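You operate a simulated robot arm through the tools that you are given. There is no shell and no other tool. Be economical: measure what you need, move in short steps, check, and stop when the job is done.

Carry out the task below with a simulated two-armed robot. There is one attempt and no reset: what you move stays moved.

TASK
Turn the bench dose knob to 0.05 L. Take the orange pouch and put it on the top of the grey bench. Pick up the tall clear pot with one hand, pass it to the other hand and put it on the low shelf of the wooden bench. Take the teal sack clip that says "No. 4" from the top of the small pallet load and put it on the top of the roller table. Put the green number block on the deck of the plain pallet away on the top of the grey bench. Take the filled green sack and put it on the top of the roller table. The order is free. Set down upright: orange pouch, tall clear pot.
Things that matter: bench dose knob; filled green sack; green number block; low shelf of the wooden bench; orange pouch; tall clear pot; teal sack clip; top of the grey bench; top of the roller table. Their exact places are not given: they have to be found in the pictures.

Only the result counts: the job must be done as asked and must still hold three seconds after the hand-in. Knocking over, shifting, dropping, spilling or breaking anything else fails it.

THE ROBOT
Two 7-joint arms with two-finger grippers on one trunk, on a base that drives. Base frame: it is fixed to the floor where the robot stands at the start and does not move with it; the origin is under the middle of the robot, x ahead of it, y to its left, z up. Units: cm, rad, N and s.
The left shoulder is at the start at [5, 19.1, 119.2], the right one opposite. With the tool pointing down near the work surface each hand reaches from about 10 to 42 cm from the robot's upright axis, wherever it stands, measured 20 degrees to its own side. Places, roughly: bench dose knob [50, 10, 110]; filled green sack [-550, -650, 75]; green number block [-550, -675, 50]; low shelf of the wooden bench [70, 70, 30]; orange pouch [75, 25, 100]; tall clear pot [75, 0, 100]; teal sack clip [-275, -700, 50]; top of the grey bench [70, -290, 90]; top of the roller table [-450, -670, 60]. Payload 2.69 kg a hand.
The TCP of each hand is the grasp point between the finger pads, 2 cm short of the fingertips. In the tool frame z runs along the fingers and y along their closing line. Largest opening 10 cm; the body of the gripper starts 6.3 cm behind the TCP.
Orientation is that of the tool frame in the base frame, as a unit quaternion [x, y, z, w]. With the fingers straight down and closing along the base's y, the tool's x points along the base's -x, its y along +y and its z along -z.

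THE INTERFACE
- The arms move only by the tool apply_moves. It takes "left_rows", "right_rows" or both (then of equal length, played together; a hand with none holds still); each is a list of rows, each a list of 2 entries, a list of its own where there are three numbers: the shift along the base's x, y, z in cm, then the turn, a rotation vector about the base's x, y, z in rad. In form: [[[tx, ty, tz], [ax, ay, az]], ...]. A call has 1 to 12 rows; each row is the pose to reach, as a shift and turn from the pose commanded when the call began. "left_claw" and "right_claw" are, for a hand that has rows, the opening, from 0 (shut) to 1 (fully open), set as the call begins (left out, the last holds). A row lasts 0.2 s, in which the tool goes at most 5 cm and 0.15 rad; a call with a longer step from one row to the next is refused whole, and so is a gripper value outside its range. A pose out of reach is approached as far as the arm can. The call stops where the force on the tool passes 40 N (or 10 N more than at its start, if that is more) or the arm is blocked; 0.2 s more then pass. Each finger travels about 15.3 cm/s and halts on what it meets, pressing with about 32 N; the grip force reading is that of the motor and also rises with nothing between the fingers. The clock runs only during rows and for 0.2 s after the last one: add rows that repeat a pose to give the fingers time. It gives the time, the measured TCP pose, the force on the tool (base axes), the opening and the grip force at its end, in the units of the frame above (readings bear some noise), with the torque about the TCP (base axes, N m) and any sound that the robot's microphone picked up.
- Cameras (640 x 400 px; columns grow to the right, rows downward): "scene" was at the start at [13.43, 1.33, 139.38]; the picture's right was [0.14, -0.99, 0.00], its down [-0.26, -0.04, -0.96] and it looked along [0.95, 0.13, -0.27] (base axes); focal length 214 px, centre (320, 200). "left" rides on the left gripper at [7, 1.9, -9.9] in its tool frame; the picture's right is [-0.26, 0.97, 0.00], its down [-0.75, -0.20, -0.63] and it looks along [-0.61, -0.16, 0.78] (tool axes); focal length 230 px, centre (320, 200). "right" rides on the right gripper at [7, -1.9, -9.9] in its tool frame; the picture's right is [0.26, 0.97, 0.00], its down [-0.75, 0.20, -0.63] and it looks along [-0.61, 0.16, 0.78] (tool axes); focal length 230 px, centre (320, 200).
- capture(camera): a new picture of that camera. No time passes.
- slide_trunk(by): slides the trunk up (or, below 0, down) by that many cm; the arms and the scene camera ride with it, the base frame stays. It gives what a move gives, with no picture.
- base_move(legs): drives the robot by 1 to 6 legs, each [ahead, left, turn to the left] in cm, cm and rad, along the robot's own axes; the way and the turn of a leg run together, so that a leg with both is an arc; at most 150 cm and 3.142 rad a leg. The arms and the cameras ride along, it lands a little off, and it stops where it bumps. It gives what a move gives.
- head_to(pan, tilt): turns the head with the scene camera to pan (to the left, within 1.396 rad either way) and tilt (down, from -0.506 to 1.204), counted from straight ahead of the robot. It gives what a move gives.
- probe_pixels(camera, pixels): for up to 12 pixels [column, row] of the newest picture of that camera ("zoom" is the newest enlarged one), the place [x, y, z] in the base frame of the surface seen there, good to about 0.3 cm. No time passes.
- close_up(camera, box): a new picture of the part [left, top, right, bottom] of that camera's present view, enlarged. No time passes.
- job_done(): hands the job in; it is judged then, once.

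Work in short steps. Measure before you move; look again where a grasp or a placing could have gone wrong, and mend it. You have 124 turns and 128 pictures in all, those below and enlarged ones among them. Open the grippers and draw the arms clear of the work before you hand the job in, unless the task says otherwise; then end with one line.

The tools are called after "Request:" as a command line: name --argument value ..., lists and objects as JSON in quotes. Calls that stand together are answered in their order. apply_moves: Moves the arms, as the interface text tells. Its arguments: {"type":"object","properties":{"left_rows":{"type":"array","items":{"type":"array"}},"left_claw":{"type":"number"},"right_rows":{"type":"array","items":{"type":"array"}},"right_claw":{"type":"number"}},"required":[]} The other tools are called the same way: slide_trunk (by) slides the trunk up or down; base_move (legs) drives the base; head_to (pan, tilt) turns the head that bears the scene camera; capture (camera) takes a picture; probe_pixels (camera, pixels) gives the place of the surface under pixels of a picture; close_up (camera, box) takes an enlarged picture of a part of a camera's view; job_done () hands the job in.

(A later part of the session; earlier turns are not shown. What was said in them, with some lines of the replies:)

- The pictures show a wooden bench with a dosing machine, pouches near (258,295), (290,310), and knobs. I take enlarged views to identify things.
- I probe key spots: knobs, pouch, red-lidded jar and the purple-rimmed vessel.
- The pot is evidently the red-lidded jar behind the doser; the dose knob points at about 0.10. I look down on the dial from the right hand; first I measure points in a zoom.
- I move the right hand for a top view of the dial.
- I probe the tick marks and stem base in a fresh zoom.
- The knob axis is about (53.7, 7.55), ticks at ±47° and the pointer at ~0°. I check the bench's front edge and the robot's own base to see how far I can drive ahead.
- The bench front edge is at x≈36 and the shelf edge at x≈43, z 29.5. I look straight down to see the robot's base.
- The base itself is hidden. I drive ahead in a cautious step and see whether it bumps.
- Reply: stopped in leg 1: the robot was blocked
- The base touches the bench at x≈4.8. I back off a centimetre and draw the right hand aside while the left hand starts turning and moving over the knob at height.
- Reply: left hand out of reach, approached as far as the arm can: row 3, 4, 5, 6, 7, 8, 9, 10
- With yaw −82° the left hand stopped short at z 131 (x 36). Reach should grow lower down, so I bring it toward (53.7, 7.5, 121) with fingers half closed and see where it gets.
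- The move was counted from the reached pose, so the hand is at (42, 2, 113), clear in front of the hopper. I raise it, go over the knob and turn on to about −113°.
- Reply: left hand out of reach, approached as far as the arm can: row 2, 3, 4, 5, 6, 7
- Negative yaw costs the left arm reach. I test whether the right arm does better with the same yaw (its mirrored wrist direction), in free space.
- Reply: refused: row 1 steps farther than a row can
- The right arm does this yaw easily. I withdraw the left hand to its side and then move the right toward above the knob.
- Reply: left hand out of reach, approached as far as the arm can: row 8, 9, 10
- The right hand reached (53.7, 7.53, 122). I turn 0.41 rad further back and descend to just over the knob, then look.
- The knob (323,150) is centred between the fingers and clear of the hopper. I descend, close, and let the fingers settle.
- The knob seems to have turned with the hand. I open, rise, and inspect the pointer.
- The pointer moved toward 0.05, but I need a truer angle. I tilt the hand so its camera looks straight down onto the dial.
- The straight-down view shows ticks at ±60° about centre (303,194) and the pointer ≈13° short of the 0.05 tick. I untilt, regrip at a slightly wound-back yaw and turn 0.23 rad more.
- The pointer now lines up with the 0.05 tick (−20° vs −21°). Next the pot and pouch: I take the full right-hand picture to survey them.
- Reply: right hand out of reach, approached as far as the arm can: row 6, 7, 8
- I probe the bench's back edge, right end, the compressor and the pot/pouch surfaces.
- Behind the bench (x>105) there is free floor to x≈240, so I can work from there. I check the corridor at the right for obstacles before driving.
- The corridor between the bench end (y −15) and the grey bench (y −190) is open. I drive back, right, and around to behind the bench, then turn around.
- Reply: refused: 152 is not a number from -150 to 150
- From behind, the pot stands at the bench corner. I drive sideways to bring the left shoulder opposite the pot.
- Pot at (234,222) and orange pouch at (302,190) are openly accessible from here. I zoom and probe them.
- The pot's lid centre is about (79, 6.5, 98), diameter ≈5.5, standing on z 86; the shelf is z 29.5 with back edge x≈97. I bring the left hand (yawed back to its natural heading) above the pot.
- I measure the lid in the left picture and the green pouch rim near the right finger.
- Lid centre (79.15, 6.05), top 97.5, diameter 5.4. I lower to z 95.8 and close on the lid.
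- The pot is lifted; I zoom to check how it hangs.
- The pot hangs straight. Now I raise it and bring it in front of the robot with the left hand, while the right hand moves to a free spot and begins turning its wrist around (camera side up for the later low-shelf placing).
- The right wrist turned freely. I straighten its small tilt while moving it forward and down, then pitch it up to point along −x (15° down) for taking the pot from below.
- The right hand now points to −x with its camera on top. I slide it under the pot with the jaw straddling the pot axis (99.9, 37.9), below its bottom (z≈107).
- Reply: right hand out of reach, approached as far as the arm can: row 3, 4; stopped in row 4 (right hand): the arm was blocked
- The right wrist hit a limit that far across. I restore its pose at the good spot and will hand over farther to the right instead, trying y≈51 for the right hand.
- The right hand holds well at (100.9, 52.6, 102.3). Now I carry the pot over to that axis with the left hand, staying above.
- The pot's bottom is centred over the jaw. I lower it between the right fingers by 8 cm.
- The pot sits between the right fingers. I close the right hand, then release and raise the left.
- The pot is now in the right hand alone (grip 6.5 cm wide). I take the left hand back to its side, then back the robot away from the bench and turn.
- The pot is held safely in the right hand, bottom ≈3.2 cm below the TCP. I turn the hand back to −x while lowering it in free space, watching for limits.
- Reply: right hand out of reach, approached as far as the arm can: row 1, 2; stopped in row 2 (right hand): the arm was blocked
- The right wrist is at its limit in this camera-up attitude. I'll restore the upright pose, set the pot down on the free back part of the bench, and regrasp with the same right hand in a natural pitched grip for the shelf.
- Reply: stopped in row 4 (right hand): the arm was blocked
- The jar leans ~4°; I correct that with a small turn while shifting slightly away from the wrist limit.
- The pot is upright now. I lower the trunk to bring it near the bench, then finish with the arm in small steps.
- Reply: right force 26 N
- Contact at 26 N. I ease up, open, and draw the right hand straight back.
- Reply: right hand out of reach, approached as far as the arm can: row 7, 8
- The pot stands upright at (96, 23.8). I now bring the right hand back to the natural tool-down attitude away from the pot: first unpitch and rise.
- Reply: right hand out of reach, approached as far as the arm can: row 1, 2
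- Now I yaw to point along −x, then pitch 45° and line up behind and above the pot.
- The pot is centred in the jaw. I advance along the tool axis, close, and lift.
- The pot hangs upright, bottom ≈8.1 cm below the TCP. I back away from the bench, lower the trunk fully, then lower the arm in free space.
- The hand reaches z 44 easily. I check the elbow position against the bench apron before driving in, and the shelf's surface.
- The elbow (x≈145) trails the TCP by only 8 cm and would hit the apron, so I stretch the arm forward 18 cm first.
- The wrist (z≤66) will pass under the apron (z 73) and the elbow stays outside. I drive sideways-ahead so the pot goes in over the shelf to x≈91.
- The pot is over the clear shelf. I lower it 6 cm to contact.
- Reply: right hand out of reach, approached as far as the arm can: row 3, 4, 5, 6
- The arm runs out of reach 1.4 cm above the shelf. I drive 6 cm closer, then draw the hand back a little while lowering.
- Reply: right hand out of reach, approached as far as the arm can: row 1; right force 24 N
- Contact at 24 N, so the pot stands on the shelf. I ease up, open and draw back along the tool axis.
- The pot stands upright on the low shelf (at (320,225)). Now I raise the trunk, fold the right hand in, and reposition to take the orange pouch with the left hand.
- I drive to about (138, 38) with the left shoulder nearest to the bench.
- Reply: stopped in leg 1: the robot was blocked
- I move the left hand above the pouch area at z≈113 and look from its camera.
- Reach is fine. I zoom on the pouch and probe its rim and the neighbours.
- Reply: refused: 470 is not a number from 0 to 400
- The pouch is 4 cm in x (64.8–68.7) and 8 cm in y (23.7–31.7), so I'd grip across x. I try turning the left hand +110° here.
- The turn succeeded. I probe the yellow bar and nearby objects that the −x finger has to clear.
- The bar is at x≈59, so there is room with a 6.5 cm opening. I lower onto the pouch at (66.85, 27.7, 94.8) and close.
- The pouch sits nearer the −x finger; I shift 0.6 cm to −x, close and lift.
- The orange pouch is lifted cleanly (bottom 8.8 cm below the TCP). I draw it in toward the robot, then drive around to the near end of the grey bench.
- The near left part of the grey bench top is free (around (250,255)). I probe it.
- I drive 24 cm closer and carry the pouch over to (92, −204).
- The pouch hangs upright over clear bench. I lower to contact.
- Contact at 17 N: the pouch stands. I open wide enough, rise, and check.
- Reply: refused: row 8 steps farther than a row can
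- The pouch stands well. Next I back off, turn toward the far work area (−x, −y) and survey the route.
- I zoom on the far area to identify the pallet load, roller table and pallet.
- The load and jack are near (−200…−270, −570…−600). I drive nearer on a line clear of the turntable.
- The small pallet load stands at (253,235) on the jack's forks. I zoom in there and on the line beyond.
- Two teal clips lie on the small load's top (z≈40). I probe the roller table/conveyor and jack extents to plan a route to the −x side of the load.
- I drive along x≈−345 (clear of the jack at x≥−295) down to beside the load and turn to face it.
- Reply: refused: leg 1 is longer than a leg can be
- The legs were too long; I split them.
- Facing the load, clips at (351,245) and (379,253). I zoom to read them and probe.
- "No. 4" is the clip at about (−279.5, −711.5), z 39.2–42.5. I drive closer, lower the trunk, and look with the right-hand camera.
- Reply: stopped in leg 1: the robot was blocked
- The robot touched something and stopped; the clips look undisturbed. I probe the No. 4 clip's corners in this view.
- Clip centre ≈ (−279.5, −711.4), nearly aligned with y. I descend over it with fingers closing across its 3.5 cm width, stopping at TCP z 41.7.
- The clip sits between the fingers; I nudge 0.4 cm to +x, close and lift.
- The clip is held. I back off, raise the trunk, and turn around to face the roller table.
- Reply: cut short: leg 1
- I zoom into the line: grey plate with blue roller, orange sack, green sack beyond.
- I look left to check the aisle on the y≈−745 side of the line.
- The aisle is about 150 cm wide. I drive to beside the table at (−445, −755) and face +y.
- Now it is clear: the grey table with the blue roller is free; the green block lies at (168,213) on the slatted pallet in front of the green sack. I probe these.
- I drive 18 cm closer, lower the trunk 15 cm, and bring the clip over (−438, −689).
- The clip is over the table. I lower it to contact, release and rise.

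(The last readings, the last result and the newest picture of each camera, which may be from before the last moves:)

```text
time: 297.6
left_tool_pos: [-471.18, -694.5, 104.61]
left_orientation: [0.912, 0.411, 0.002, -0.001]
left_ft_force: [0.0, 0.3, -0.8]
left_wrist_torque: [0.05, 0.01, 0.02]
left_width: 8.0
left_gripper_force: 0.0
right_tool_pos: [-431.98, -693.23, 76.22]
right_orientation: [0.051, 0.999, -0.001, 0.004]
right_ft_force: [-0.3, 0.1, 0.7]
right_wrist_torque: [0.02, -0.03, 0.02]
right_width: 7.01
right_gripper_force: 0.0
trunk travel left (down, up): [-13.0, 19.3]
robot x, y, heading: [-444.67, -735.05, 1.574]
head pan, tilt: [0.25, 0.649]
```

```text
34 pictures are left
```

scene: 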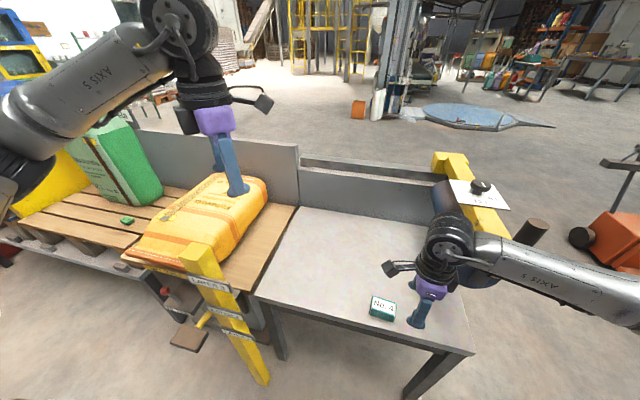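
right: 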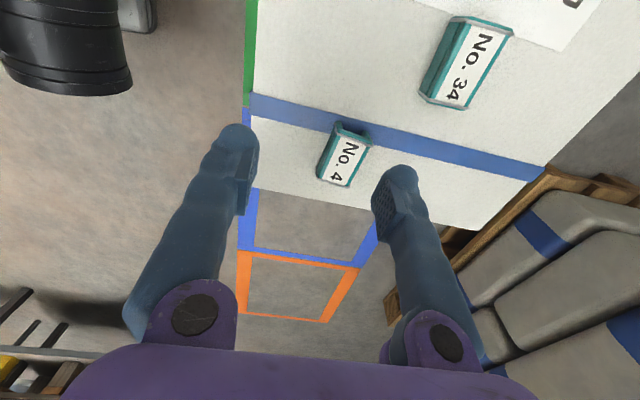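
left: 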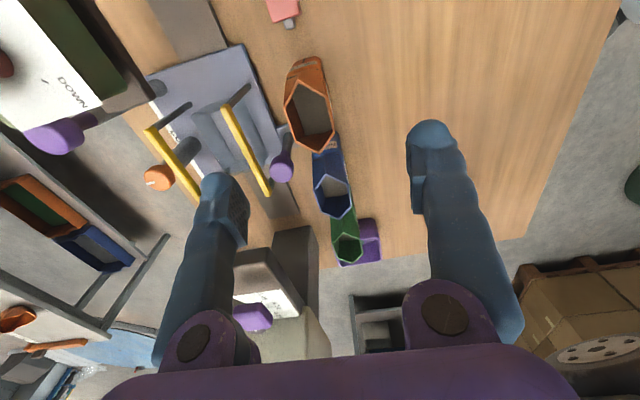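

The clip lies on the table reading "No. 4". Next the sack: I raise the trunk, back off, and drive along to in front of the pallet.

Request:
slide_trunk --by 12

Request:
base_move --legs '[[-18, 0, 0], [0, 100, 0]]'

Request:
head_to --pan 0.0 --tilt 0.45

Request:
capture --camera "scene"

```text
time: 299.1
left_tool_pos: [-471.07, -694.6, 116.62]
left_orientation: [0.912, 0.41, 0.002, -0.001]
left_ft_force: [0.4, 0.0, -1.0]
left_wrist_torque: [0.0, -0.02, 0.02]
left_width: 8.0
left_gripper_force: 0.1
right_tool_pos: [-432.11, -693.24, 88.14]
right_orientation: [0.049, 0.999, -0.002, 0.004]
right_ft_force: [0.7, -0.5, 0.4]
right_wrist_torque: [0.01, 0.03, -0.04]
right_width: 7.0
right_gripper_force: 0.0
trunk travel left (down, up): [-25.0, 7.3]
robot x, y, heading: [-445.24, -735.31, 1.575]
head pan, tilt: [0.25, 0.649]
```

```text
time: 309.2
left_tool_pos: [-569.96, -712.85, 116.61]
left_orientation: [0.912, 0.41, 0.001, 0.0]
left_ft_force: [-0.8, -0.6, 0.3]
left_wrist_torque: [-0.01, 0.01, -0.01]
left_width: 8.01
left_gripper_force: 0.0
right_tool_pos: [-530.87, -711.54, 88.14]
right_orientation: [0.05, 0.999, -0.002, 0.004]
right_ft_force: [-0.1, -0.4, -0.1]
right_wrist_torque: [-0.03, -0.01, 0.01]
right_width: 7.03
right_gripper_force: 0.0
trunk travel left (down, up): [-25.0, 7.3]
robot x, y, heading: [-543.68, -753.48, 1.573]
head pan, tilt: [0.25, 0.649]
```

```text
time: 310.0
left_tool_pos: [-570.06, -712.84, 116.5]
left_orientation: [0.912, 0.411, 0.002, -0.001]
left_ft_force: [0.3, 0.0, -0.4]
left_wrist_torque: [0.0, -0.01, 0.03]
left_width: 8.01
left_gripper_force: 0.0
right_tool_pos: [-530.82, -711.55, 88.11]
right_orientation: [0.05, 0.999, -0.001, 0.004]
right_ft_force: [-0.3, -0.3, 0.2]
right_wrist_torque: [0.03, 0.03, 0.0]
right_width: 6.99
right_gripper_force: 0.1
trunk travel left (down, up): [-25.0, 7.3]
robot x, y, heading: [-543.51, -753.64, 1.573]
head pan, tilt: [0.0, 0.45]
```

```text
33 pictures are left
```

scene: 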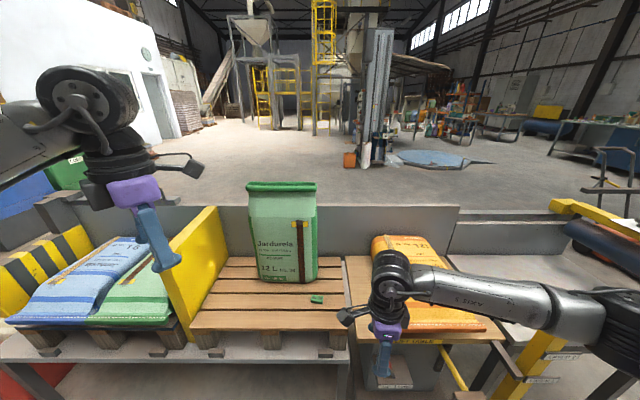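

The green sack stands at (282,230), its top seal at rows 184–190. I zoom and probe.

Request:
close_up --camera "scene" --box '[230, 165, 350, 315]'

Request:
probe_pixels --camera "scene" --pixels '[[250, 184], [283, 184], [314, 184], [283, 188], [283, 205], [283, 240], [283, 275], [262, 278], [312, 276], [316, 299], [318, 304], [313, 297]]'

```text
2.67 times, centred on (290, 240) of scene
```

zoom: 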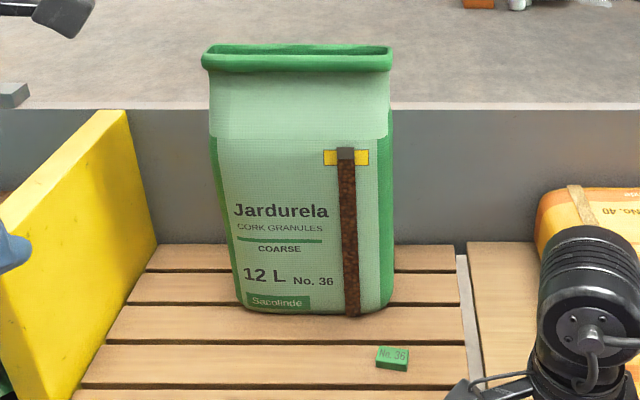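

```text
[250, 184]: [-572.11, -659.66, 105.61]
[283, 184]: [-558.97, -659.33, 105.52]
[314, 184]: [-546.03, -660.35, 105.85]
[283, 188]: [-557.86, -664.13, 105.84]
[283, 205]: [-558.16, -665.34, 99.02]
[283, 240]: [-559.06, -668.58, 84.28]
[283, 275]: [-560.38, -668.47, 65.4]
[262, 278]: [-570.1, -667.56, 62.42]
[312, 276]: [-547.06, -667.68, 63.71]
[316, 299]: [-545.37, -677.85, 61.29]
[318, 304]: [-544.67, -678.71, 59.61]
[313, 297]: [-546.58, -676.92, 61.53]
```

The sack is 26 cm wide in x, its top ≈6 cm deep at y −662, top z 106. I turn so the left shoulder leads and close in.

Request:
base_move --legs '[[0, 0, -0.6], [18, 12.5, 0]]'

Request:
apply_moves --left_rows '[[[0, 0, 0.5], [0, 0, 0.145]], [[0, 0, 1], [0, 0, 0.29]], [[0, 0, 1.5], [0, 0, 0.435]], [[0, 0, 2], [0, 0, 0.58]], [[0, 0, 2.5], [0, 0, 0.725]], [[0, 0, 3], [0, 0, 0.87]], [[0, 0, 3], [0, 0, 1.015]], [[0, 0, 3], [0, 0, 1.16]]]' --left_claw 1.0

```text
time: 313.4
left_tool_pos: [-542.74, -683.28, 116.46]
left_orientation: [0.992, 0.124, 0.001, 0.0]
left_ft_force: [0.2, 0.9, 0.2]
left_wrist_torque: [-0.02, -0.03, 0.0]
left_width: 7.99
left_gripper_force: 0.1
right_tool_pos: [-509.79, -703.99, 88.17]
right_orientation: [0.342, 0.94, -0.004, 0.005]
right_ft_force: [0.0, -0.7, 0.6]
right_wrist_torque: [-0.02, 0.0, -0.01]
right_width: 7.01
right_gripper_force: 0.1
trunk travel left (down, up): [-25.0, 7.3]
robot x, y, heading: [-544.07, -731.67, 0.978]
head pan, tilt: [0.0, 0.45]
```

```text
time: 315.2
left_tool_pos: [-542.72, -683.15, 119.55]
left_orientation: [0.761, 0.649, 0.002, -0.002]
left_ft_force: [-0.4, -0.9, 0.1]
left_wrist_torque: [0.03, 0.0, -0.01]
left_width: 9.98
left_gripper_force: 0.0
right_tool_pos: [-509.81, -704.18, 88.14]
right_orientation: [0.341, 0.94, -0.003, 0.004]
right_ft_force: [-0.1, -0.1, -0.2]
right_wrist_torque: [0.0, 0.03, 0.01]
right_width: 7.01
right_gripper_force: 0.1
trunk travel left (down, up): [-25.0, 7.3]
robot x, y, heading: [-544.07, -731.57, 0.972]
head pan, tilt: [0.0, 0.45]
```

I over-turned; rotating back 1.41 rad gives closing along y. I do that while moving above the sack top.

Request:
apply_moves --left_rows '[[[0, 0, 0], [0, 0, -0.142]], [[-1, 1, 0], [0, 0, -0.284]], [[-3, 3, 0], [0, 0, -0.426]], [[-5, 6, 0], [0, 0, -0.568]], [[-7, 8.5, 0], [0, 0, -0.71]], [[-9, 11, 0], [0, 0, -0.852]], [[-11, 13.5, -1], [0, 0, -0.994]], [[-13, 16, -2], [0, 0, -1.136]], [[-15, 18.5, -3.5], [0, 0, -1.278]], [[-16.3, 21, -5.5], [0, 0, -1.41]], [[-16.3, 21, -5.5], [0, 0, -1.41]]]'

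Request:
capture --camera "left"

```text
time: 317.6
left_tool_pos: [-559.21, -662.17, 114.05]
left_orientation: [1.0, -0.001, 0.003, 0.0]
left_ft_force: [-0.3, 0.4, 0.3]
left_wrist_torque: [0.01, 0.0, -0.02]
left_width: 10.01
left_gripper_force: 0.0
right_tool_pos: [-509.8, -704.27, 88.12]
right_orientation: [0.341, 0.94, -0.002, 0.004]
right_ft_force: [-0.5, 0.0, 0.3]
right_wrist_torque: [-0.01, -0.02, 0.01]
right_width: 6.98
right_gripper_force: 0.1
trunk travel left (down, up): [-25.0, 7.3]
robot x, y, heading: [-543.81, -731.78, 0.979]
head pan, tilt: [0.0, 0.45]
```

```text
31 pictures are left
```

left: 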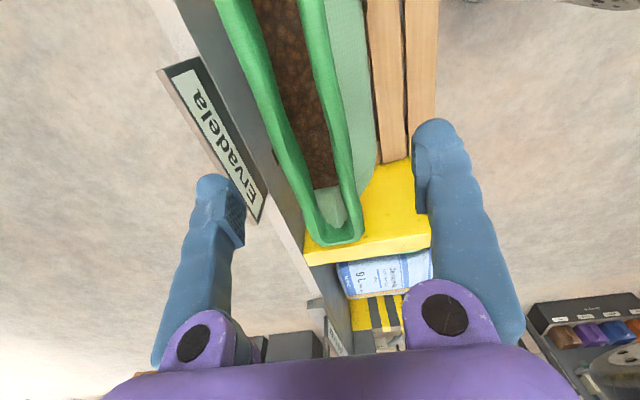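

The sack is open-topped and filled, so I keep it level. I probe its rim and the sign plate beside the far finger.

Request:
probe_pixels --camera "left" --pixels '[[245, 60], [318, 40], [262, 100], [335, 100], [300, 190], [345, 170], [215, 130], [260, 210], [365, 100], [270, 110]]'

```text
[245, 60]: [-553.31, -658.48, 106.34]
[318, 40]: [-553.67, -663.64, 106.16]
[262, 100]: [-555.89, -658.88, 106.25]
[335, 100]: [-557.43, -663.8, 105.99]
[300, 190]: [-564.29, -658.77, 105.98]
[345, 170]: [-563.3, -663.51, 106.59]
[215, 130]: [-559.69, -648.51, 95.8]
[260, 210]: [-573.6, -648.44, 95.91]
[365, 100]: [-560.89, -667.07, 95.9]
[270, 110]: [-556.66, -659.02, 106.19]
```

The rim spans y −658.2…−664.3. I descend centred on y −661.2 to z 101.7, close, and test-lift reading the load.

Request:
apply_moves --left_rows '[[[0.2, 1, -2], [0, 0, 0]], [[0.2, 1, -5], [0, 0, 0]], [[0.2, 1, -8], [0, 0, 0]], [[0.2, 1, -10.5], [0, 0, 0]], [[0.2, 1, -12.3], [0, 0, 0]], [[0.2, 1, -12.3], [0, 0, 0]]]'

Request:
apply_moves --left_rows '[[[0, 0, 0], [0, 0, 0]], [[0, 0, 0], [0, 0, 0]], [[0, 0, 0], [0, 0, 0]], [[0, 0, 0], [0, 0, 0]]]' --left_claw 0.0

Request:
apply_moves --left_rows '[[[0, 0, 0.5], [0, 0, 0]], [[0, 0, 1.5], [0, 0, 0]], [[0, 0, 3], [0, 0, 0]], [[0, 0, 3], [0, 0, 0]]]'

Request:
capture --camera "scene"

```text
time: 319.0
left_tool_pos: [-559.02, -661.27, 101.74]
left_orientation: [1.0, 0.0, 0.003, 0.001]
left_ft_force: [-0.8, 0.0, 0.0]
left_wrist_torque: [0.03, 0.02, 0.01]
left_width: 10.04
left_gripper_force: 0.1
right_tool_pos: [-509.74, -704.11, 88.17]
right_orientation: [0.341, 0.94, -0.003, 0.004]
right_ft_force: [0.2, -0.4, -0.2]
right_wrist_torque: [0.03, 0.0, 0.0]
right_width: 7.0
right_gripper_force: 0.0
trunk travel left (down, up): [-25.0, 7.3]
robot x, y, heading: [-543.96, -731.75, 0.974]
head pan, tilt: [0.0, 0.45]
```

```text
time: 320.0
left_tool_pos: [-559.05, -661.33, 101.92]
left_orientation: [1.0, 0.001, 0.002, -0.001]
left_ft_force: [-2.4, 5.6, 17.7]
left_wrist_torque: [0.37, -0.05, -0.16]
left_width: 6.13
left_gripper_force: 32.1
right_tool_pos: [-509.83, -704.39, 88.25]
right_orientation: [0.341, 0.94, -0.002, 0.004]
right_ft_force: [0.4, 0.2, 0.9]
right_wrist_torque: [-0.02, 0.01, 0.0]
right_width: 7.02
right_gripper_force: 0.1
trunk travel left (down, up): [-25.0, 7.3]
robot x, y, heading: [-543.93, -731.76, 0.978]
head pan, tilt: [0.0, 0.45]
```

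```text
time: 321.0
left_tool_pos: [-559.14, -661.17, 104.47]
left_orientation: [1.0, -0.001, 0.002, 0.002]
left_ft_force: [-0.7, 0.0, -13.2]
left_wrist_torque: [0.04, -0.02, 0.02]
left_width: 6.09
left_gripper_force: 32.1
right_tool_pos: [-509.72, -704.0, 88.17]
right_orientation: [0.342, 0.94, -0.004, 0.004]
right_ft_force: [-0.7, 0.4, 0.1]
right_wrist_torque: [-0.02, 0.02, -0.01]
right_width: 7.0
right_gripper_force: 0.1
trunk travel left (down, up): [-25.0, 7.3]
robot x, y, heading: [-544.32, -731.49, 0.975]
head pan, tilt: [0.0, 0.45]
```

```text
30 pictures are left
```

scene: 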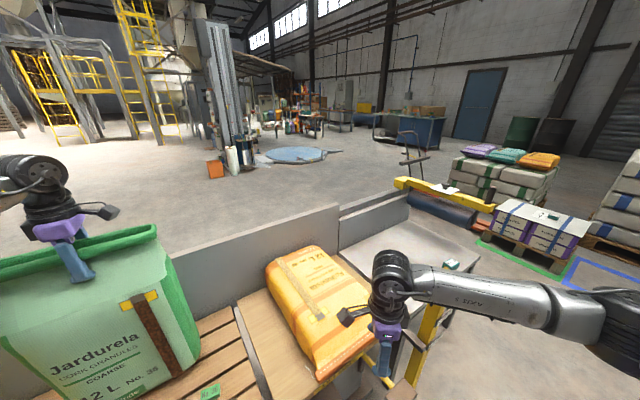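

The load reads only 13 N, so one hand suffices. I lift the sack 8 cm more, raising the right hand too, and back straight out of the line.

Request:
apply_moves --left_rows '[[[0, 0, 2], [0, 0, 0]], [[0, 0, 4], [0, 0, 0]], [[0, 0, 6], [0, 0, 0]], [[0, 0, 8], [0, 0, 0]], [[0, 0, 8], [0, 0, 0]]]' --right_rows '[[[0, 0, 3], [0, 0, 0]], [[0, 0, 6], [0, 0, 0]], [[0, 0, 9], [0, 0, 0]], [[0, 0, 12], [0, 0, 0]], [[0, 0, 15], [0, 0, 0]]]'

Request:
base_move --legs '[[-53.8, -36.5, 0], [61.1, -90.3, 0]]'

Request:
head_to --pan 0.6 --tilt 0.5

Request:
capture --camera "scene"

```text
time: 322.2
left_tool_pos: [-559.05, -661.04, 112.57]
left_orientation: [1.0, 0.0, 0.002, 0.001]
left_ft_force: [-0.2, 0.4, -13.4]
left_wrist_torque: [-0.01, 0.04, -0.04]
left_width: 6.09
left_gripper_force: 32.1
right_tool_pos: [-509.89, -703.95, 103.06]
right_orientation: [0.342, 0.94, -0.005, 0.006]
right_ft_force: [0.1, 0.7, 0.9]
right_wrist_torque: [0.01, 0.02, -0.03]
right_width: 7.0
right_gripper_force: 0.1
trunk travel left (down, up): [-25.0, 7.3]
robot x, y, heading: [-543.84, -731.89, 0.977]
head pan, tilt: [0.0, 0.45]
```

```text
time: 333.8
left_tool_pos: [-449.79, -725.3, 112.65]
left_orientation: [1.0, 0.001, 0.003, 0.001]
left_ft_force: [-0.1, 0.0, -14.0]
left_wrist_torque: [0.01, -0.03, 0.0]
left_width: 6.08
left_gripper_force: 32.7
right_tool_pos: [-400.6, -768.15, 103.2]
right_orientation: [0.34, 0.94, -0.004, 0.005]
right_ft_force: [-0.7, -0.3, -0.3]
right_wrist_torque: [-0.03, -0.03, 0.01]
right_width: 7.0
right_gripper_force: 0.0
trunk travel left (down, up): [-25.0, 7.3]
robot x, y, heading: [-434.88, -795.62, 0.975]
head pan, tilt: [0.0, 0.45]
```

```text
time: 334.8
left_tool_pos: [-449.72, -725.31, 112.62]
left_orientation: [1.0, 0.001, 0.001, 0.001]
left_ft_force: [-0.1, 0.2, -13.7]
left_wrist_torque: [0.0, 0.0, -0.01]
left_width: 6.08
left_gripper_force: 31.9
right_tool_pos: [-400.52, -768.08, 103.0]
right_orientation: [0.34, 0.94, -0.003, 0.004]
right_ft_force: [-0.1, 0.5, -0.4]
right_wrist_torque: [0.0, 0.01, 0.02]
right_width: 7.0
right_gripper_force: 0.1
trunk travel left (down, up): [-25.0, 7.3]
robot x, y, heading: [-434.94, -795.66, 0.976]
head pan, tilt: [0.6, 0.499]
```

```text
29 pictures are left
```

scene: 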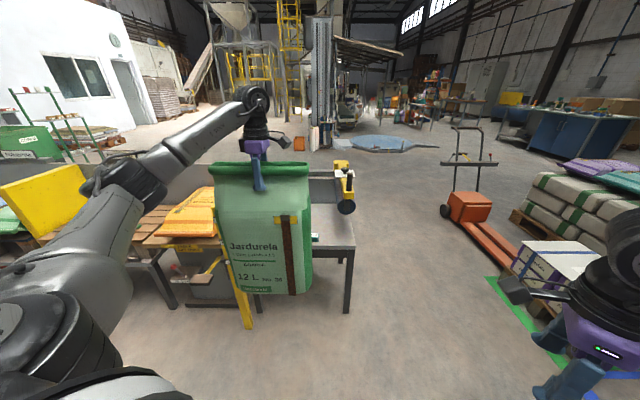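

The sack hangs level in front of the roller table, ≈6 cm above clip height. I drive it in over the table.

Request:
base_move --legs '[[47.5, 32, 0]]'

Request:
capture --camera "scene"

Request:
capture --camera "left"

```text
time: 338.2
left_tool_pos: [-449.84, -667.88, 112.6]
left_orientation: [1.0, 0.002, 0.002, 0.001]
left_ft_force: [0.0, 0.1, -13.8]
left_wrist_torque: [0.02, -0.02, 0.01]
left_width: 6.08
left_gripper_force: 31.8
right_tool_pos: [-400.52, -710.53, 102.94]
right_orientation: [0.339, 0.941, -0.004, 0.004]
right_ft_force: [0.3, -0.1, -0.3]
right_wrist_torque: [-0.02, -0.03, -0.01]
right_width: 7.0
right_gripper_force: 0.1
trunk travel left (down, up): [-25.0, 7.3]
robot x, y, heading: [-434.75, -738.18, 0.979]
head pan, tilt: [0.6, 0.499]
```

```text
28 pictures are left
```

scene: 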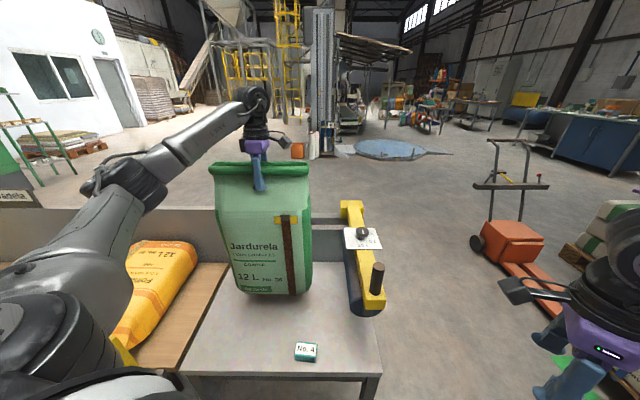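

```text
27 pictures are left
```

left: 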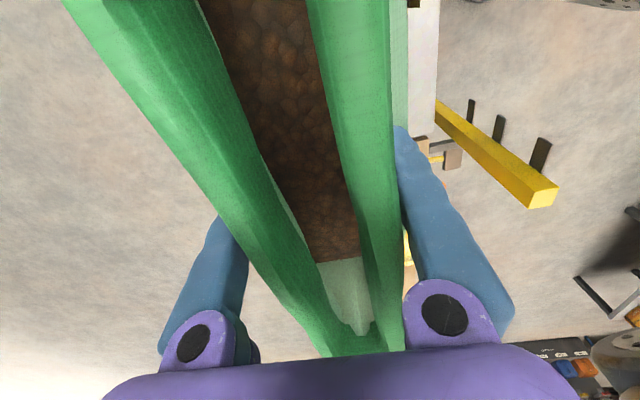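

The sack hovers over the free table, clear of clip and roller. I lower it to contact.

Request:
apply_moves --left_rows '[[[0, 0, -2.5], [0, 0, 0]], [[0, 0, -5], [0, 0, 0]], [[0, 0, -7.5], [0, 0, 0]], [[0, 0, -8.5], [0, 0, 0]], [[0, 0, -9], [0, 0, 0]], [[0, 0, -9.4], [0, 0, 0]], [[0, 0, -9.4], [0, 0, 0]]]'

Request:
capture --camera "scene"

```text
time: 339.8
left_tool_pos: [-449.84, -667.92, 103.2]
left_orientation: [1.0, 0.001, 0.002, 0.001]
left_ft_force: [-0.2, 0.7, -13.5]
left_wrist_torque: [0.0, -0.02, -0.02]
left_width: 6.09
left_gripper_force: 32.2
right_tool_pos: [-400.52, -710.66, 103.18]
right_orientation: [0.34, 0.941, -0.004, 0.003]
right_ft_force: [-0.5, -0.5, -0.7]
right_wrist_torque: [0.03, -0.01, -0.01]
right_width: 7.0
right_gripper_force: 0.0
trunk travel left (down, up): [-25.0, 7.3]
robot x, y, heading: [-434.67, -738.33, 0.978]
head pan, tilt: [0.6, 0.499]
```

```text
26 pictures are left
```

scene: 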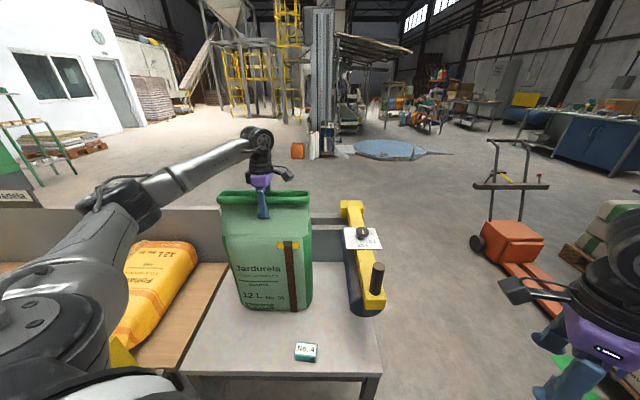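

Still hanging (13.5 N). I lower further in fine steps.

Request:
apply_moves --left_rows '[[[0, 0, -0.3], [0, 0, 0]], [[0, 0, -0.6], [0, 0, 0]], [[0, 0, -0.9], [0, 0, 0]], [[0, 0, -1.2], [0, 0, 0]], [[0, 0, -1.2], [0, 0, 0]]]'

```text
time: 340.8
left_tool_pos: [-449.63, -667.95, 103.17]
left_orientation: [1.0, 0.001, 0.007, -0.004]
left_ft_force: [-0.3, -0.6, 22.7]
left_wrist_torque: [-2.92, 0.95, -0.25]
left_width: 6.11
left_gripper_force: 31.9
right_tool_pos: [-400.4, -710.72, 103.17]
right_orientation: [0.34, 0.94, -0.004, 0.002]
right_ft_force: [0.5, 0.6, -0.4]
right_wrist_torque: [-0.04, 0.0, -0.01]
right_width: 7.01
right_gripper_force: 0.0
trunk travel left (down, up): [-25.0, 7.3]
robot x, y, heading: [-434.98, -738.69, 0.975]
head pan, tilt: [0.6, 0.499]
stopped in row 4 (left hand): the force on the tool passed its limit at 44 N (the readings are from after the stop); the commanded pose is now the measured one
```

The sack rests on the table. I ease 0.3 cm, open fully, and rise straight up.

Request:
apply_moves --left_rows '[[[0, 0, 0.3], [0, 0, 0]], [[0, 0, 0.3], [0, 0, 0]]]'

Request:
apply_moves --left_rows '[[[0, 0, 0], [0, 0, 0]], [[0, 0, 0], [0, 0, 0]], [[0, 0, 0], [0, 0, 0]], [[0, 0, 2], [0, 0, 0]], [[0, 0, 5], [0, 0, 0]], [[0, 0, 9], [0, 0, 0]], [[0, 0, 12], [0, 0, 0]]]' --left_claw 1.0

Request:
capture --camera "scene"

```text
time: 341.4
left_tool_pos: [-449.75, -668.0, 103.24]
left_orientation: [1.0, 0.001, 0.007, -0.004]
left_ft_force: [3.7, -2.9, 9.4]
left_wrist_torque: [-1.94, -0.88, -0.05]
left_width: 6.13
left_gripper_force: 32.1
right_tool_pos: [-400.46, -710.76, 103.1]
right_orientation: [0.34, 0.941, -0.002, 0.003]
right_ft_force: [0.5, -0.2, 0.3]
right_wrist_torque: [0.04, 0.01, 0.03]
right_width: 6.97
right_gripper_force: 0.0
trunk travel left (down, up): [-25.0, 7.3]
robot x, y, heading: [-434.59, -738.41, 0.976]
head pan, tilt: [0.6, 0.499]
```

```text
time: 343.0
left_tool_pos: [-449.83, -667.78, 115.09]
left_orientation: [1.0, 0.002, 0.007, -0.002]
left_ft_force: [-0.5, -0.5, -0.3]
left_wrist_torque: [0.02, 0.01, -0.01]
left_width: 10.01
left_gripper_force: 0.1
right_tool_pos: [-400.47, -710.74, 103.08]
right_orientation: [0.34, 0.941, -0.002, 0.004]
right_ft_force: [-0.1, -0.2, 0.5]
right_wrist_torque: [0.02, 0.03, -0.01]
right_width: 7.0
right_gripper_force: 0.0
trunk travel left (down, up): [-25.0, 7.3]
robot x, y, heading: [-434.77, -738.59, 0.983]
head pan, tilt: [0.6, 0.499]
```

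```text
25 pictures are left
```

scene: 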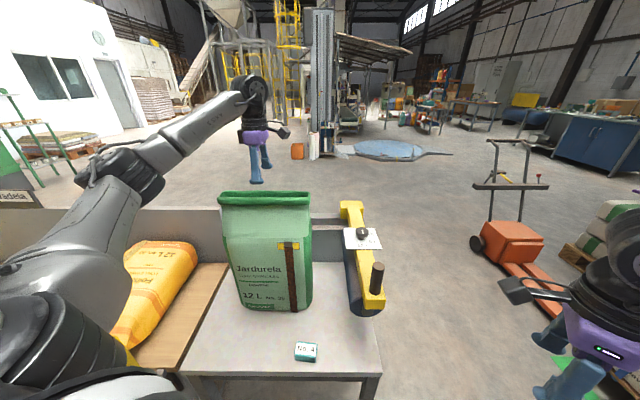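

The sack stands on the roller table. Next the block: I back out and return to in front of the pallet.

Request:
base_move --legs '[[-41.5, -27.9, 0], [-54.6, 81.3, 0], [47.3, 31.7, 0]]'

Request:
apply_moves --left_rows '[[[0.5, -3, -1], [0, 0, 0]], [[1, -6, -2], [0, 0, 0]], [[1.5, -9, -4], [0, 0, 0]], [[2, -12, -7], [0, 0, 0]], [[2.5, -15, -10], [0, 0, 0]], [[2.5, -16.5, -13], [0, 0, 0]]]' --right_rows '[[[0, 0, 2], [0, 0, 0]], [[0, 0, 4], [0, 0, 0]], [[0, 0, 6], [0, 0, 0]], [[0, 0, 8], [0, 0, 0]], [[0, 0, 10], [0, 0, 0]], [[0, 0, 12], [0, 0, 0]]]' --left_claw 0.6

Request:
slide_trunk --by -20

Request:
capture --camera "left"

```text
time: 356.1
left_tool_pos: [-547.05, -660.2, 114.99]
left_orientation: [1.0, -0.003, 0.006, -0.004]
left_ft_force: [0.1, 0.2, -0.3]
left_wrist_torque: [0.0, 0.0, 0.01]
left_width: 10.03
left_gripper_force: 0.0
right_tool_pos: [-498.24, -703.54, 103.14]
right_orientation: [0.344, 0.939, -0.003, 0.003]
right_ft_force: [-0.7, 0.1, -0.1]
right_wrist_torque: [0.01, -0.02, -0.01]
right_width: 7.0
right_gripper_force: 0.1
trunk travel left (down, up): [-25.0, 7.3]
robot x, y, heading: [-532.57, -731.07, 0.971]
head pan, tilt: [0.6, 0.499]
```

```text
time: 357.6
left_tool_pos: [-544.51, -676.61, 102.07]
left_orientation: [1.0, -0.003, 0.007, -0.004]
left_ft_force: [0.4, 0.1, 0.2]
left_wrist_torque: [0.02, -0.01, 0.01]
left_width: 6.0
left_gripper_force: 0.2
right_tool_pos: [-498.39, -703.49, 115.1]
right_orientation: [0.345, 0.939, -0.002, 0.004]
right_ft_force: [0.2, -0.2, 0.7]
right_wrist_torque: [0.0, -0.04, 0.03]
right_width: 6.98
right_gripper_force: 0.0
trunk travel left (down, up): [-25.0, 7.3]
robot x, y, heading: [-532.47, -730.82, 0.973]
head pan, tilt: [0.6, 0.499]
```

```text
time: 359.7
left_tool_pos: [-544.49, -676.64, 82.01]
left_orientation: [1.0, -0.004, 0.006, -0.004]
left_ft_force: [0.2, 0.1, -0.2]
left_wrist_torque: [0.0, 0.01, -0.02]
left_width: 5.98
left_gripper_force: 0.0
right_tool_pos: [-498.2, -703.5, 95.15]
right_orientation: [0.345, 0.939, -0.002, 0.004]
right_ft_force: [0.3, 0.3, -0.3]
right_wrist_torque: [0.0, -0.01, 0.03]
right_width: 7.0
right_gripper_force: 0.2
trunk travel left (down, up): [-5.0, 27.3]
robot x, y, heading: [-532.72, -731.2, 0.975]
head pan, tilt: [0.6, 0.499]
```

```text
24 pictures are left
```

left: 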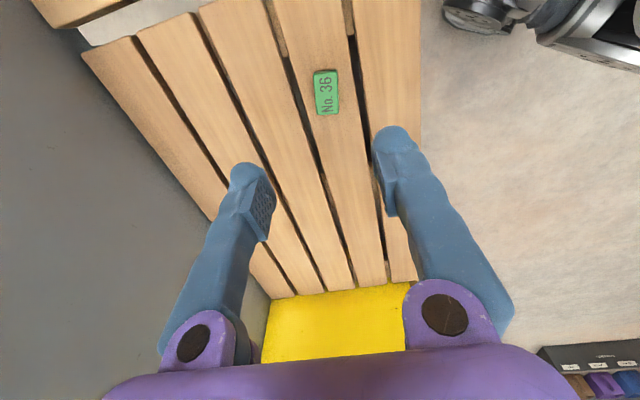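

The block shows at (326,92), "No. 36". I probe it for pose.

Request:
close_up --camera "left" --box '[286, 60, 366, 125]'

Request:
probe_pixels --camera "left" --pixels '[[326, 92], [317, 73], [335, 71], [319, 113], [337, 112], [326, 60], [350, 92]]'

```text
6.15 times, centred on (326, 92) of left
```

zoom: 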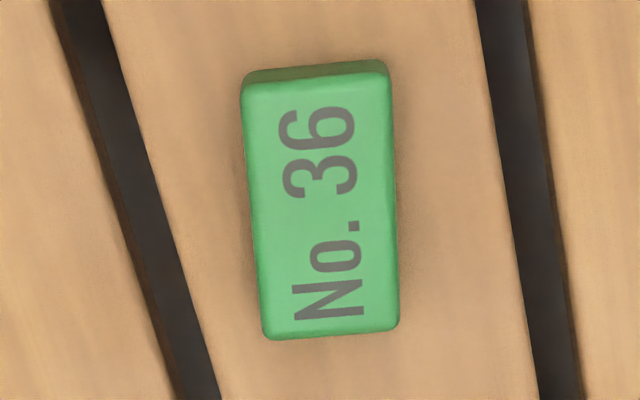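

```text
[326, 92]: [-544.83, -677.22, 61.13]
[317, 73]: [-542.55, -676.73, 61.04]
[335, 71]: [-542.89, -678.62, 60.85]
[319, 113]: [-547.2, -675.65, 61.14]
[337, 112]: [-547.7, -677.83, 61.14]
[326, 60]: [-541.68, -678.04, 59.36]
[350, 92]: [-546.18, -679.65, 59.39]
```

Block centre (−545.1, −677.2), 4.8×2.2 cm, top 61.1 over deck 59.4, turned ≈11°. I descend to TCP z 61.7, close and lift.

Request:
apply_moves --left_rows '[[[-0.3, -0.3, -4], [0, 0, -0.1]], [[-0.6, -0.6, -8], [0, 0, -0.197]], [[-0.6, -0.6, -12], [0, 0, -0.197]], [[-0.6, -0.6, -16], [0, 0, -0.197]], [[-0.6, -0.6, -19], [0, 0, -0.197]], [[-0.6, -0.6, -20.3], [0, 0, -0.197]], [[-0.6, -0.6, -20.3], [0, 0, -0.197]]]'

Request:
apply_moves --left_rows '[[[0, 0, 0], [0, 0, 0]], [[0, 0, 0], [0, 0, 0]], [[0, 0, 0], [0, 0, 0]], [[0, 0, 0], [0, 0, 0]]]' --left_claw 0.0

Request:
apply_moves --left_rows '[[[0, 0, 2], [0, 0, 0]], [[0, 0, 6], [0, 0, 0]], [[0, 0, 10], [0, 0, 0]], [[0, 0, 14], [0, 0, 0]], [[0, 0, 18], [0, 0, 0]]]'

Request:
capture --camera "left"

```text
time: 361.3
left_tool_pos: [-545.06, -677.4, 61.71]
left_orientation: [0.995, -0.102, 0.007, -0.003]
left_ft_force: [-0.3, 0.4, -0.1]
left_wrist_torque: [0.01, 0.01, 0.02]
left_width: 6.01
left_gripper_force: 0.0
right_tool_pos: [-498.25, -703.45, 95.06]
right_orientation: [0.345, 0.939, -0.004, 0.003]
right_ft_force: [0.4, -0.3, -0.1]
right_wrist_torque: [0.01, -0.04, -0.01]
right_width: 7.01
right_gripper_force: 0.1
trunk travel left (down, up): [-5.0, 27.3]
robot x, y, heading: [-532.88, -730.77, 0.968]
head pan, tilt: [0.6, 0.499]
```

```text
time: 362.3
left_tool_pos: [-545.21, -677.37, 61.66]
left_orientation: [0.995, -0.102, 0.007, -0.003]
left_ft_force: [-0.7, -0.4, 0.0]
left_wrist_torque: [0.0, 0.01, 0.03]
left_width: 2.82
left_gripper_force: 32.1
right_tool_pos: [-498.21, -703.42, 95.05]
right_orientation: [0.345, 0.939, -0.004, 0.003]
right_ft_force: [0.8, 0.2, -0.4]
right_wrist_torque: [0.0, -0.02, 0.02]
right_width: 7.0
right_gripper_force: 0.2
trunk travel left (down, up): [-5.0, 27.3]
robot x, y, heading: [-532.78, -731.17, 0.976]
head pan, tilt: [0.6, 0.499]
```

```text
time: 363.5
left_tool_pos: [-545.12, -677.34, 79.84]
left_orientation: [0.995, -0.102, 0.007, -0.003]
left_ft_force: [-0.1, 0.0, -0.8]
left_wrist_torque: [0.0, 0.02, 0.0]
left_width: 2.81
left_gripper_force: 31.9
right_tool_pos: [-498.22, -703.56, 95.06]
right_orientation: [0.344, 0.939, -0.004, 0.003]
right_ft_force: [-0.7, 0.3, 0.1]
right_wrist_torque: [-0.02, -0.01, 0.01]
right_width: 7.01
right_gripper_force: 0.2
trunk travel left (down, up): [-5.0, 27.3]
robot x, y, heading: [-532.53, -730.96, 0.974]
head pan, tilt: [0.6, 0.499]
```

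```text
22 pictures are left
```

left: 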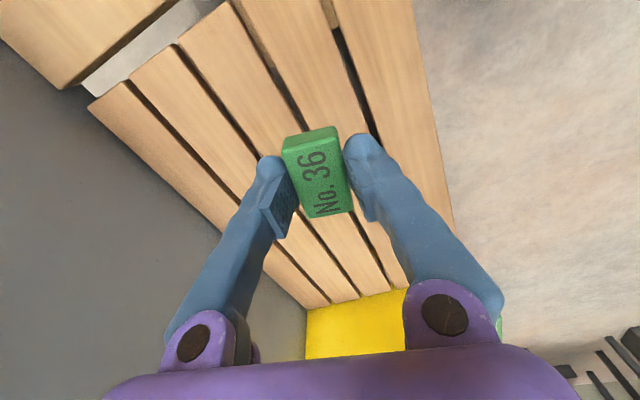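

The block is held. I raise the trunk, draw the hand in, and drive back out toward the grey bench by the known route.

Request:
slide_trunk --by 20

Request:
apply_moves --left_rows '[[[1, -3.5, 2], [0, 0, 0]], [[2, -7, 4], [0, 0, 0]], [[3, -10.5, 6], [0, 0, 0]], [[4, -14, 8], [0, 0, 0]]]'

Request:
base_move --legs '[[-47.1, -32, 0], [53.8, -76.5, 0], [53.8, -76.5, 0], [82.7, 56.2, 0], [82.7, 56.2, 0], [82.7, 56.2, 0]]'

```text
time: 365.7
left_tool_pos: [-544.93, -677.27, 99.67]
left_orientation: [0.995, -0.103, 0.006, -0.003]
left_ft_force: [-0.3, 0.3, -0.5]
left_wrist_torque: [0.01, -0.03, 0.01]
left_width: 2.8
left_gripper_force: 32.1
right_tool_pos: [-498.14, -703.42, 115.14]
right_orientation: [0.344, 0.939, -0.003, 0.004]
right_ft_force: [-0.5, 0.4, -0.3]
right_wrist_torque: [0.01, 0.0, -0.03]
right_width: 7.0
right_gripper_force: 0.0
trunk travel left (down, up): [-25.0, 7.3]
robot x, y, heading: [-533.02, -730.72, 0.97]
head pan, tilt: [0.6, 0.499]
```

```text
time: 366.7
left_tool_pos: [-540.99, -691.53, 107.86]
left_orientation: [0.995, -0.101, 0.006, -0.004]
left_ft_force: [-0.1, -0.2, -1.0]
left_wrist_torque: [0.01, 0.0, -0.02]
left_width: 2.81
left_gripper_force: 31.9
right_tool_pos: [-498.17, -703.54, 115.08]
right_orientation: [0.345, 0.939, -0.003, 0.004]
right_ft_force: [0.1, 0.3, 0.3]
right_wrist_torque: [0.01, -0.01, -0.01]
right_width: 6.99
right_gripper_force: 0.1
trunk travel left (down, up): [-25.0, 7.3]
robot x, y, heading: [-532.19, -730.83, 0.971]
head pan, tilt: [0.6, 0.499]
```

```text
time: 398.6
left_tool_pos: [-353.97, -446.28, 107.76]
left_orientation: [0.995, -0.1, 0.007, -0.003]
left_ft_force: [1.0, 1.2, 0.4]
left_wrist_torque: [-0.05, -0.03, 0.01]
left_width: 2.84
left_gripper_force: 32.8
right_tool_pos: [-311.18, -458.18, 115.08]
right_orientation: [0.342, 0.94, -0.003, 0.003]
right_ft_force: [0.4, -0.9, -0.6]
right_wrist_torque: [0.0, -0.03, 0.02]
right_width: 7.02
right_gripper_force: 0.0
trunk travel left (down, up): [-25.0, 7.3]
robot x, y, heading: [-345.52, -485.82, 0.976]
head pan, tilt: [0.6, 0.499]
```

The route held; I continue to the near end of the grey bench and turn to face it.

Request:
base_move --legs '[[58.7, -54.4, 0], [58.7, -54.4, 0], [130.2, 13.5, 0], [130.2, 13.5, 0], [130.2, 13.5, 0], [20.9, -75.2, 0]]'

Request:
base_move --legs '[[0, 0, -2.56]]'

Request:
head_to --pan 0.0 --tilt 0.5

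Request:
capture --camera "scene"

```text
time: 433.9
left_tool_pos: [60.18, -89.1, 107.87]
left_orientation: [0.995, -0.097, 0.007, -0.002]
left_ft_force: [0.0, 1.0, 0.3]
left_wrist_torque: [-0.01, -0.02, -0.01]
left_width: 2.82
left_gripper_force: 31.5
right_tool_pos: [102.98, -100.86, 114.95]
right_orientation: [0.34, 0.941, -0.003, 0.004]
right_ft_force: [-0.3, 0.0, 0.7]
right_wrist_torque: [-0.01, 0.01, -0.01]
right_width: 7.01
right_gripper_force: 0.0
trunk travel left (down, up): [-25.0, 7.3]
robot x, y, heading: [68.66, -128.36, 0.985]
head pan, tilt: [0.6, 0.499]
```

```text
time: 440.4
left_tool_pos: [97.83, -156.69, 107.9]
left_orientation: [-0.19, 0.982, -0.005, -0.006]
left_ft_force: [0.0, 0.3, 0.3]
left_wrist_torque: [0.0, 0.0, 0.0]
left_width: 2.81
left_gripper_force: 31.6
right_tool_pos: [55.47, -170.38, 115.12]
right_orientation: [0.998, -0.058, -0.005, -0.001]
right_ft_force: [0.3, -0.5, 1.3]
right_wrist_torque: [-0.01, -0.01, -0.01]
right_width: 7.0
right_gripper_force: 0.1
trunk travel left (down, up): [-25.0, 7.3]
robot x, y, heading: [69.13, -128.28, -1.588]
head pan, tilt: [0.6, 0.499]
```

```text
time: 441.4
left_tool_pos: [97.66, -156.67, 107.84]
left_orientation: [-0.191, 0.982, -0.004, -0.006]
left_ft_force: [0.1, 0.8, -0.5]
left_wrist_torque: [0.01, -0.01, 0.01]
left_width: 2.8
left_gripper_force: 31.8
right_tool_pos: [55.4, -170.39, 115.13]
right_orientation: [0.998, -0.057, -0.004, -0.001]
right_ft_force: [-0.2, 0.4, -0.4]
right_wrist_torque: [0.01, 0.02, 0.02]
right_width: 7.02
right_gripper_force: 0.2
trunk travel left (down, up): [-25.0, 7.3]
robot x, y, heading: [68.79, -128.6, -1.591]
head pan, tilt: [0.0, 0.499]
```

```text
21 pictures are left
```

scene: 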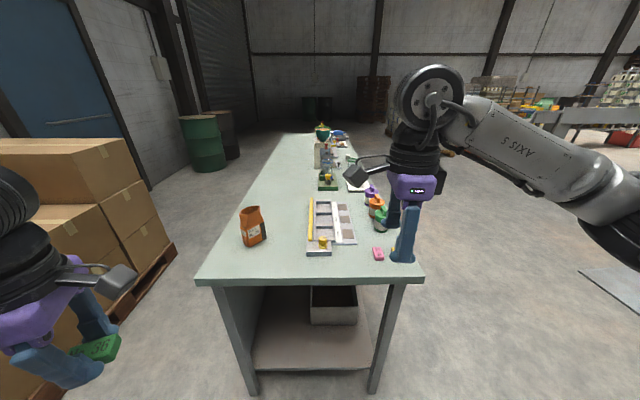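

The grey bench with the standing pouch is ahead. I drive 22 cm closer and bring the block over (82, −193).

Request:
base_move --legs '[[22, 0, 0]]'

Request:
apply_moves --left_rows '[[[-3, -2.7, -1], [0, 0, 0]], [[-6, -5.4, -2], [0, 0, 0]], [[-9, -8, -4], [0, 0, 0]], [[-12, -11, -6], [0, 0, 0]], [[-15.3, -13.8, -8], [0, 0, 0]], [[-15.3, -13.8, -12], [0, 0, 0]], [[-15.3, -13.8, -15.5], [0, 0, 0]], [[-15.3, -13.8, -17], [0, 0, 0]], [[-15.3, -13.8, -17], [0, 0, 0]]]'

Request:
capture --camera "left"

```text
time: 443.0
left_tool_pos: [97.37, -178.67, 107.82]
left_orientation: [-0.19, 0.982, -0.004, -0.005]
left_ft_force: [-0.1, 0.5, -0.5]
left_wrist_torque: [0.05, 0.0, 0.01]
left_width: 2.81
left_gripper_force: 31.9
right_tool_pos: [55.03, -192.23, 115.03]
right_orientation: [0.998, -0.057, -0.004, -0.002]
right_ft_force: [-0.5, -0.4, 0.9]
right_wrist_torque: [0.04, 0.0, 0.0]
right_width: 7.0
right_gripper_force: 0.0
trunk travel left (down, up): [-25.0, 7.3]
robot x, y, heading: [68.84, -150.15, -1.579]
head pan, tilt: [0.0, 0.499]
```

```text
time: 445.0
left_tool_pos: [82.22, -192.34, 90.68]
left_orientation: [-0.19, 0.982, -0.006, -0.007]
left_ft_force: [-0.1, 0.9, -0.2]
left_wrist_torque: [0.0, 0.05, -0.01]
left_width: 2.79
left_gripper_force: 32.3
right_tool_pos: [55.06, -192.21, 115.03]
right_orientation: [0.998, -0.058, -0.004, -0.001]
right_ft_force: [-0.4, 0.0, 0.7]
right_wrist_torque: [-0.01, 0.01, 0.0]
right_width: 6.99
right_gripper_force: 0.0
trunk travel left (down, up): [-25.0, 7.3]
robot x, y, heading: [68.48, -150.21, -1.583]
head pan, tilt: [0.0, 0.499]
```

```text
20 pictures are left
```

left: 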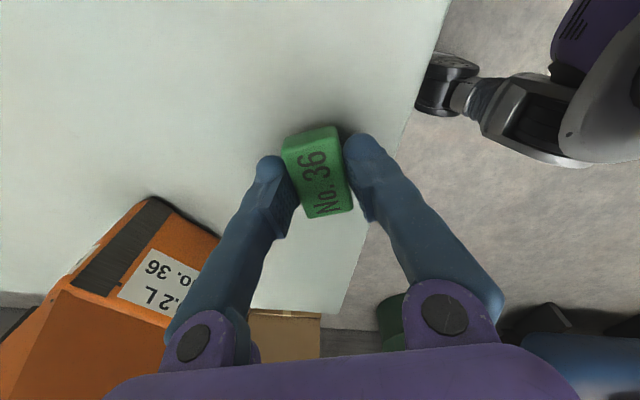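

The block is over clear bench top, ~5 cm from the edge. I lower to contact, open slightly and rise.

Request:
apply_moves --left_rows '[[[0, 0, -1.2], [0, 0, 0]], [[0, 0, -1.9], [0, 0, 0]], [[0, 0, -2.3], [0, 0, 0]], [[0, 0, -2.5], [0, 0, 0]], [[0, 0, -2.5], [0, 0, 0]]]'

Request:
apply_moves --left_rows '[[[0, 0, 0], [0, 0, 0]], [[0, 0, 0], [0, 0, 0]], [[0, 0, 3], [0, 0, 0]], [[0, 0, 7], [0, 0, 0]], [[0, 0, 11], [0, 0, 0]], [[0, 0, 15], [0, 0, 0]], [[0, 4, 18], [0, 0, 0]], [[0, 8, 20], [0, 0, 0]]]' --left_claw 0.5

Request:
base_move --legs '[[-25, 0, 0]]'

Request:
capture --camera "scene"

```text
time: 446.2
left_tool_pos: [82.09, -192.34, 88.36]
left_orientation: [-0.19, 0.982, -0.004, -0.005]
left_ft_force: [-0.2, -0.1, -0.8]
left_wrist_torque: [0.03, 0.01, 0.0]
left_width: 2.8
left_gripper_force: 31.8
right_tool_pos: [55.16, -192.05, 115.03]
right_orientation: [0.998, -0.057, -0.004, -0.002]
right_ft_force: [0.3, -0.7, -0.9]
right_wrist_torque: [-0.02, 0.0, 0.01]
right_width: 7.0
right_gripper_force: 0.1
trunk travel left (down, up): [-25.0, 7.3]
robot x, y, heading: [68.31, -150.27, -1.583]
head pan, tilt: [0.0, 0.499]
```

```text
time: 448.0
left_tool_pos: [82.33, -184.37, 108.35]
left_orientation: [-0.191, 0.982, -0.005, -0.005]
left_ft_force: [0.1, 0.2, 0.2]
left_wrist_torque: [-0.01, -0.01, 0.0]
left_width: 5.0
left_gripper_force: 0.0
right_tool_pos: [55.04, -192.08, 115.07]
right_orientation: [0.998, -0.058, -0.004, -0.001]
right_ft_force: [0.1, 0.1, 0.1]
right_wrist_torque: [-0.01, 0.03, 0.02]
right_width: 7.01
right_gripper_force: 0.0
trunk travel left (down, up): [-25.0, 7.3]
robot x, y, heading: [68.54, -150.6, -1.591]
head pan, tilt: [0.0, 0.499]
```

```text
time: 449.9
left_tool_pos: [82.54, -159.44, 108.27]
left_orientation: [-0.19, 0.982, -0.005, -0.005]
left_ft_force: [-0.2, -0.3, 0.8]
left_wrist_torque: [0.01, 0.01, 0.01]
left_width: 4.99
left_gripper_force: 0.0
right_tool_pos: [55.41, -167.16, 115.02]
right_orientation: [0.998, -0.059, -0.004, -0.001]
right_ft_force: [0.5, -0.3, 0.4]
right_wrist_torque: [-0.03, -0.02, 0.01]
right_width: 7.0
right_gripper_force: 0.0
trunk travel left (down, up): [-25.0, 7.3]
robot x, y, heading: [69.16, -125.31, -1.587]
head pan, tilt: [0.0, 0.499]
```

```text
19 pictures are left
```

scene: 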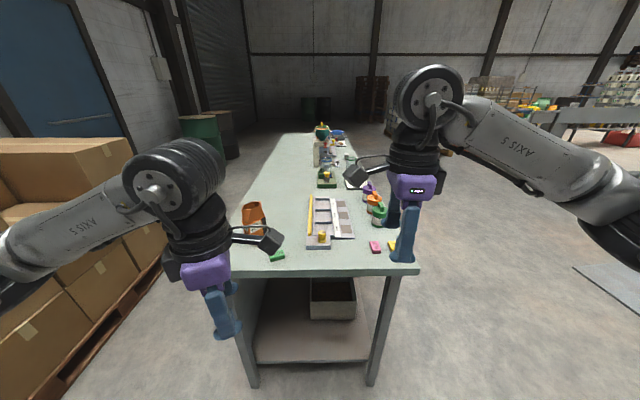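

The block lies on the bench; I zoom to confirm both items.

Request:
close_up --camera "scene" --box '[220, 190, 340, 280]'

Request:
probe_pixels --camera "zoom" --pixels '[[303, 345], [180, 90], [225, 220]]'

```text
4.44 times, centred on (280, 235) of scene
```

zoom: 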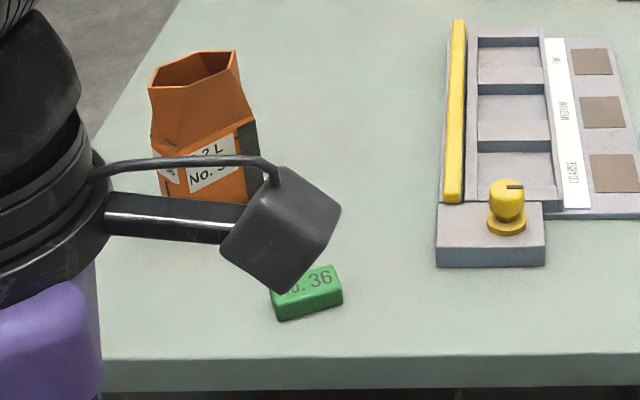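

```text
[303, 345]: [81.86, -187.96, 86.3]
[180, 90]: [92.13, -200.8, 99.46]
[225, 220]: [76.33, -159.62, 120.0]
```

All items are placed, the pouch and the pot stand upright, the hands are empty and the arms are clear of the work, so I hand in.

Request:
job_done

```text
The job is handed in.
```

The job is handed in with all six parts done, each checked in a picture after placing. I did not recheck the knob, the pot, the clip or the sack just before handing in. The dose knob points at 0.05 L. The orange pouch (upright) and the green number block are on the grey bench. The tall clear pot went from the left hand to the right and stands upright on the low shelf; the right hand set it on the bench once to change its grip. The "No. 4" clip and the filled green sack are on the roller table.
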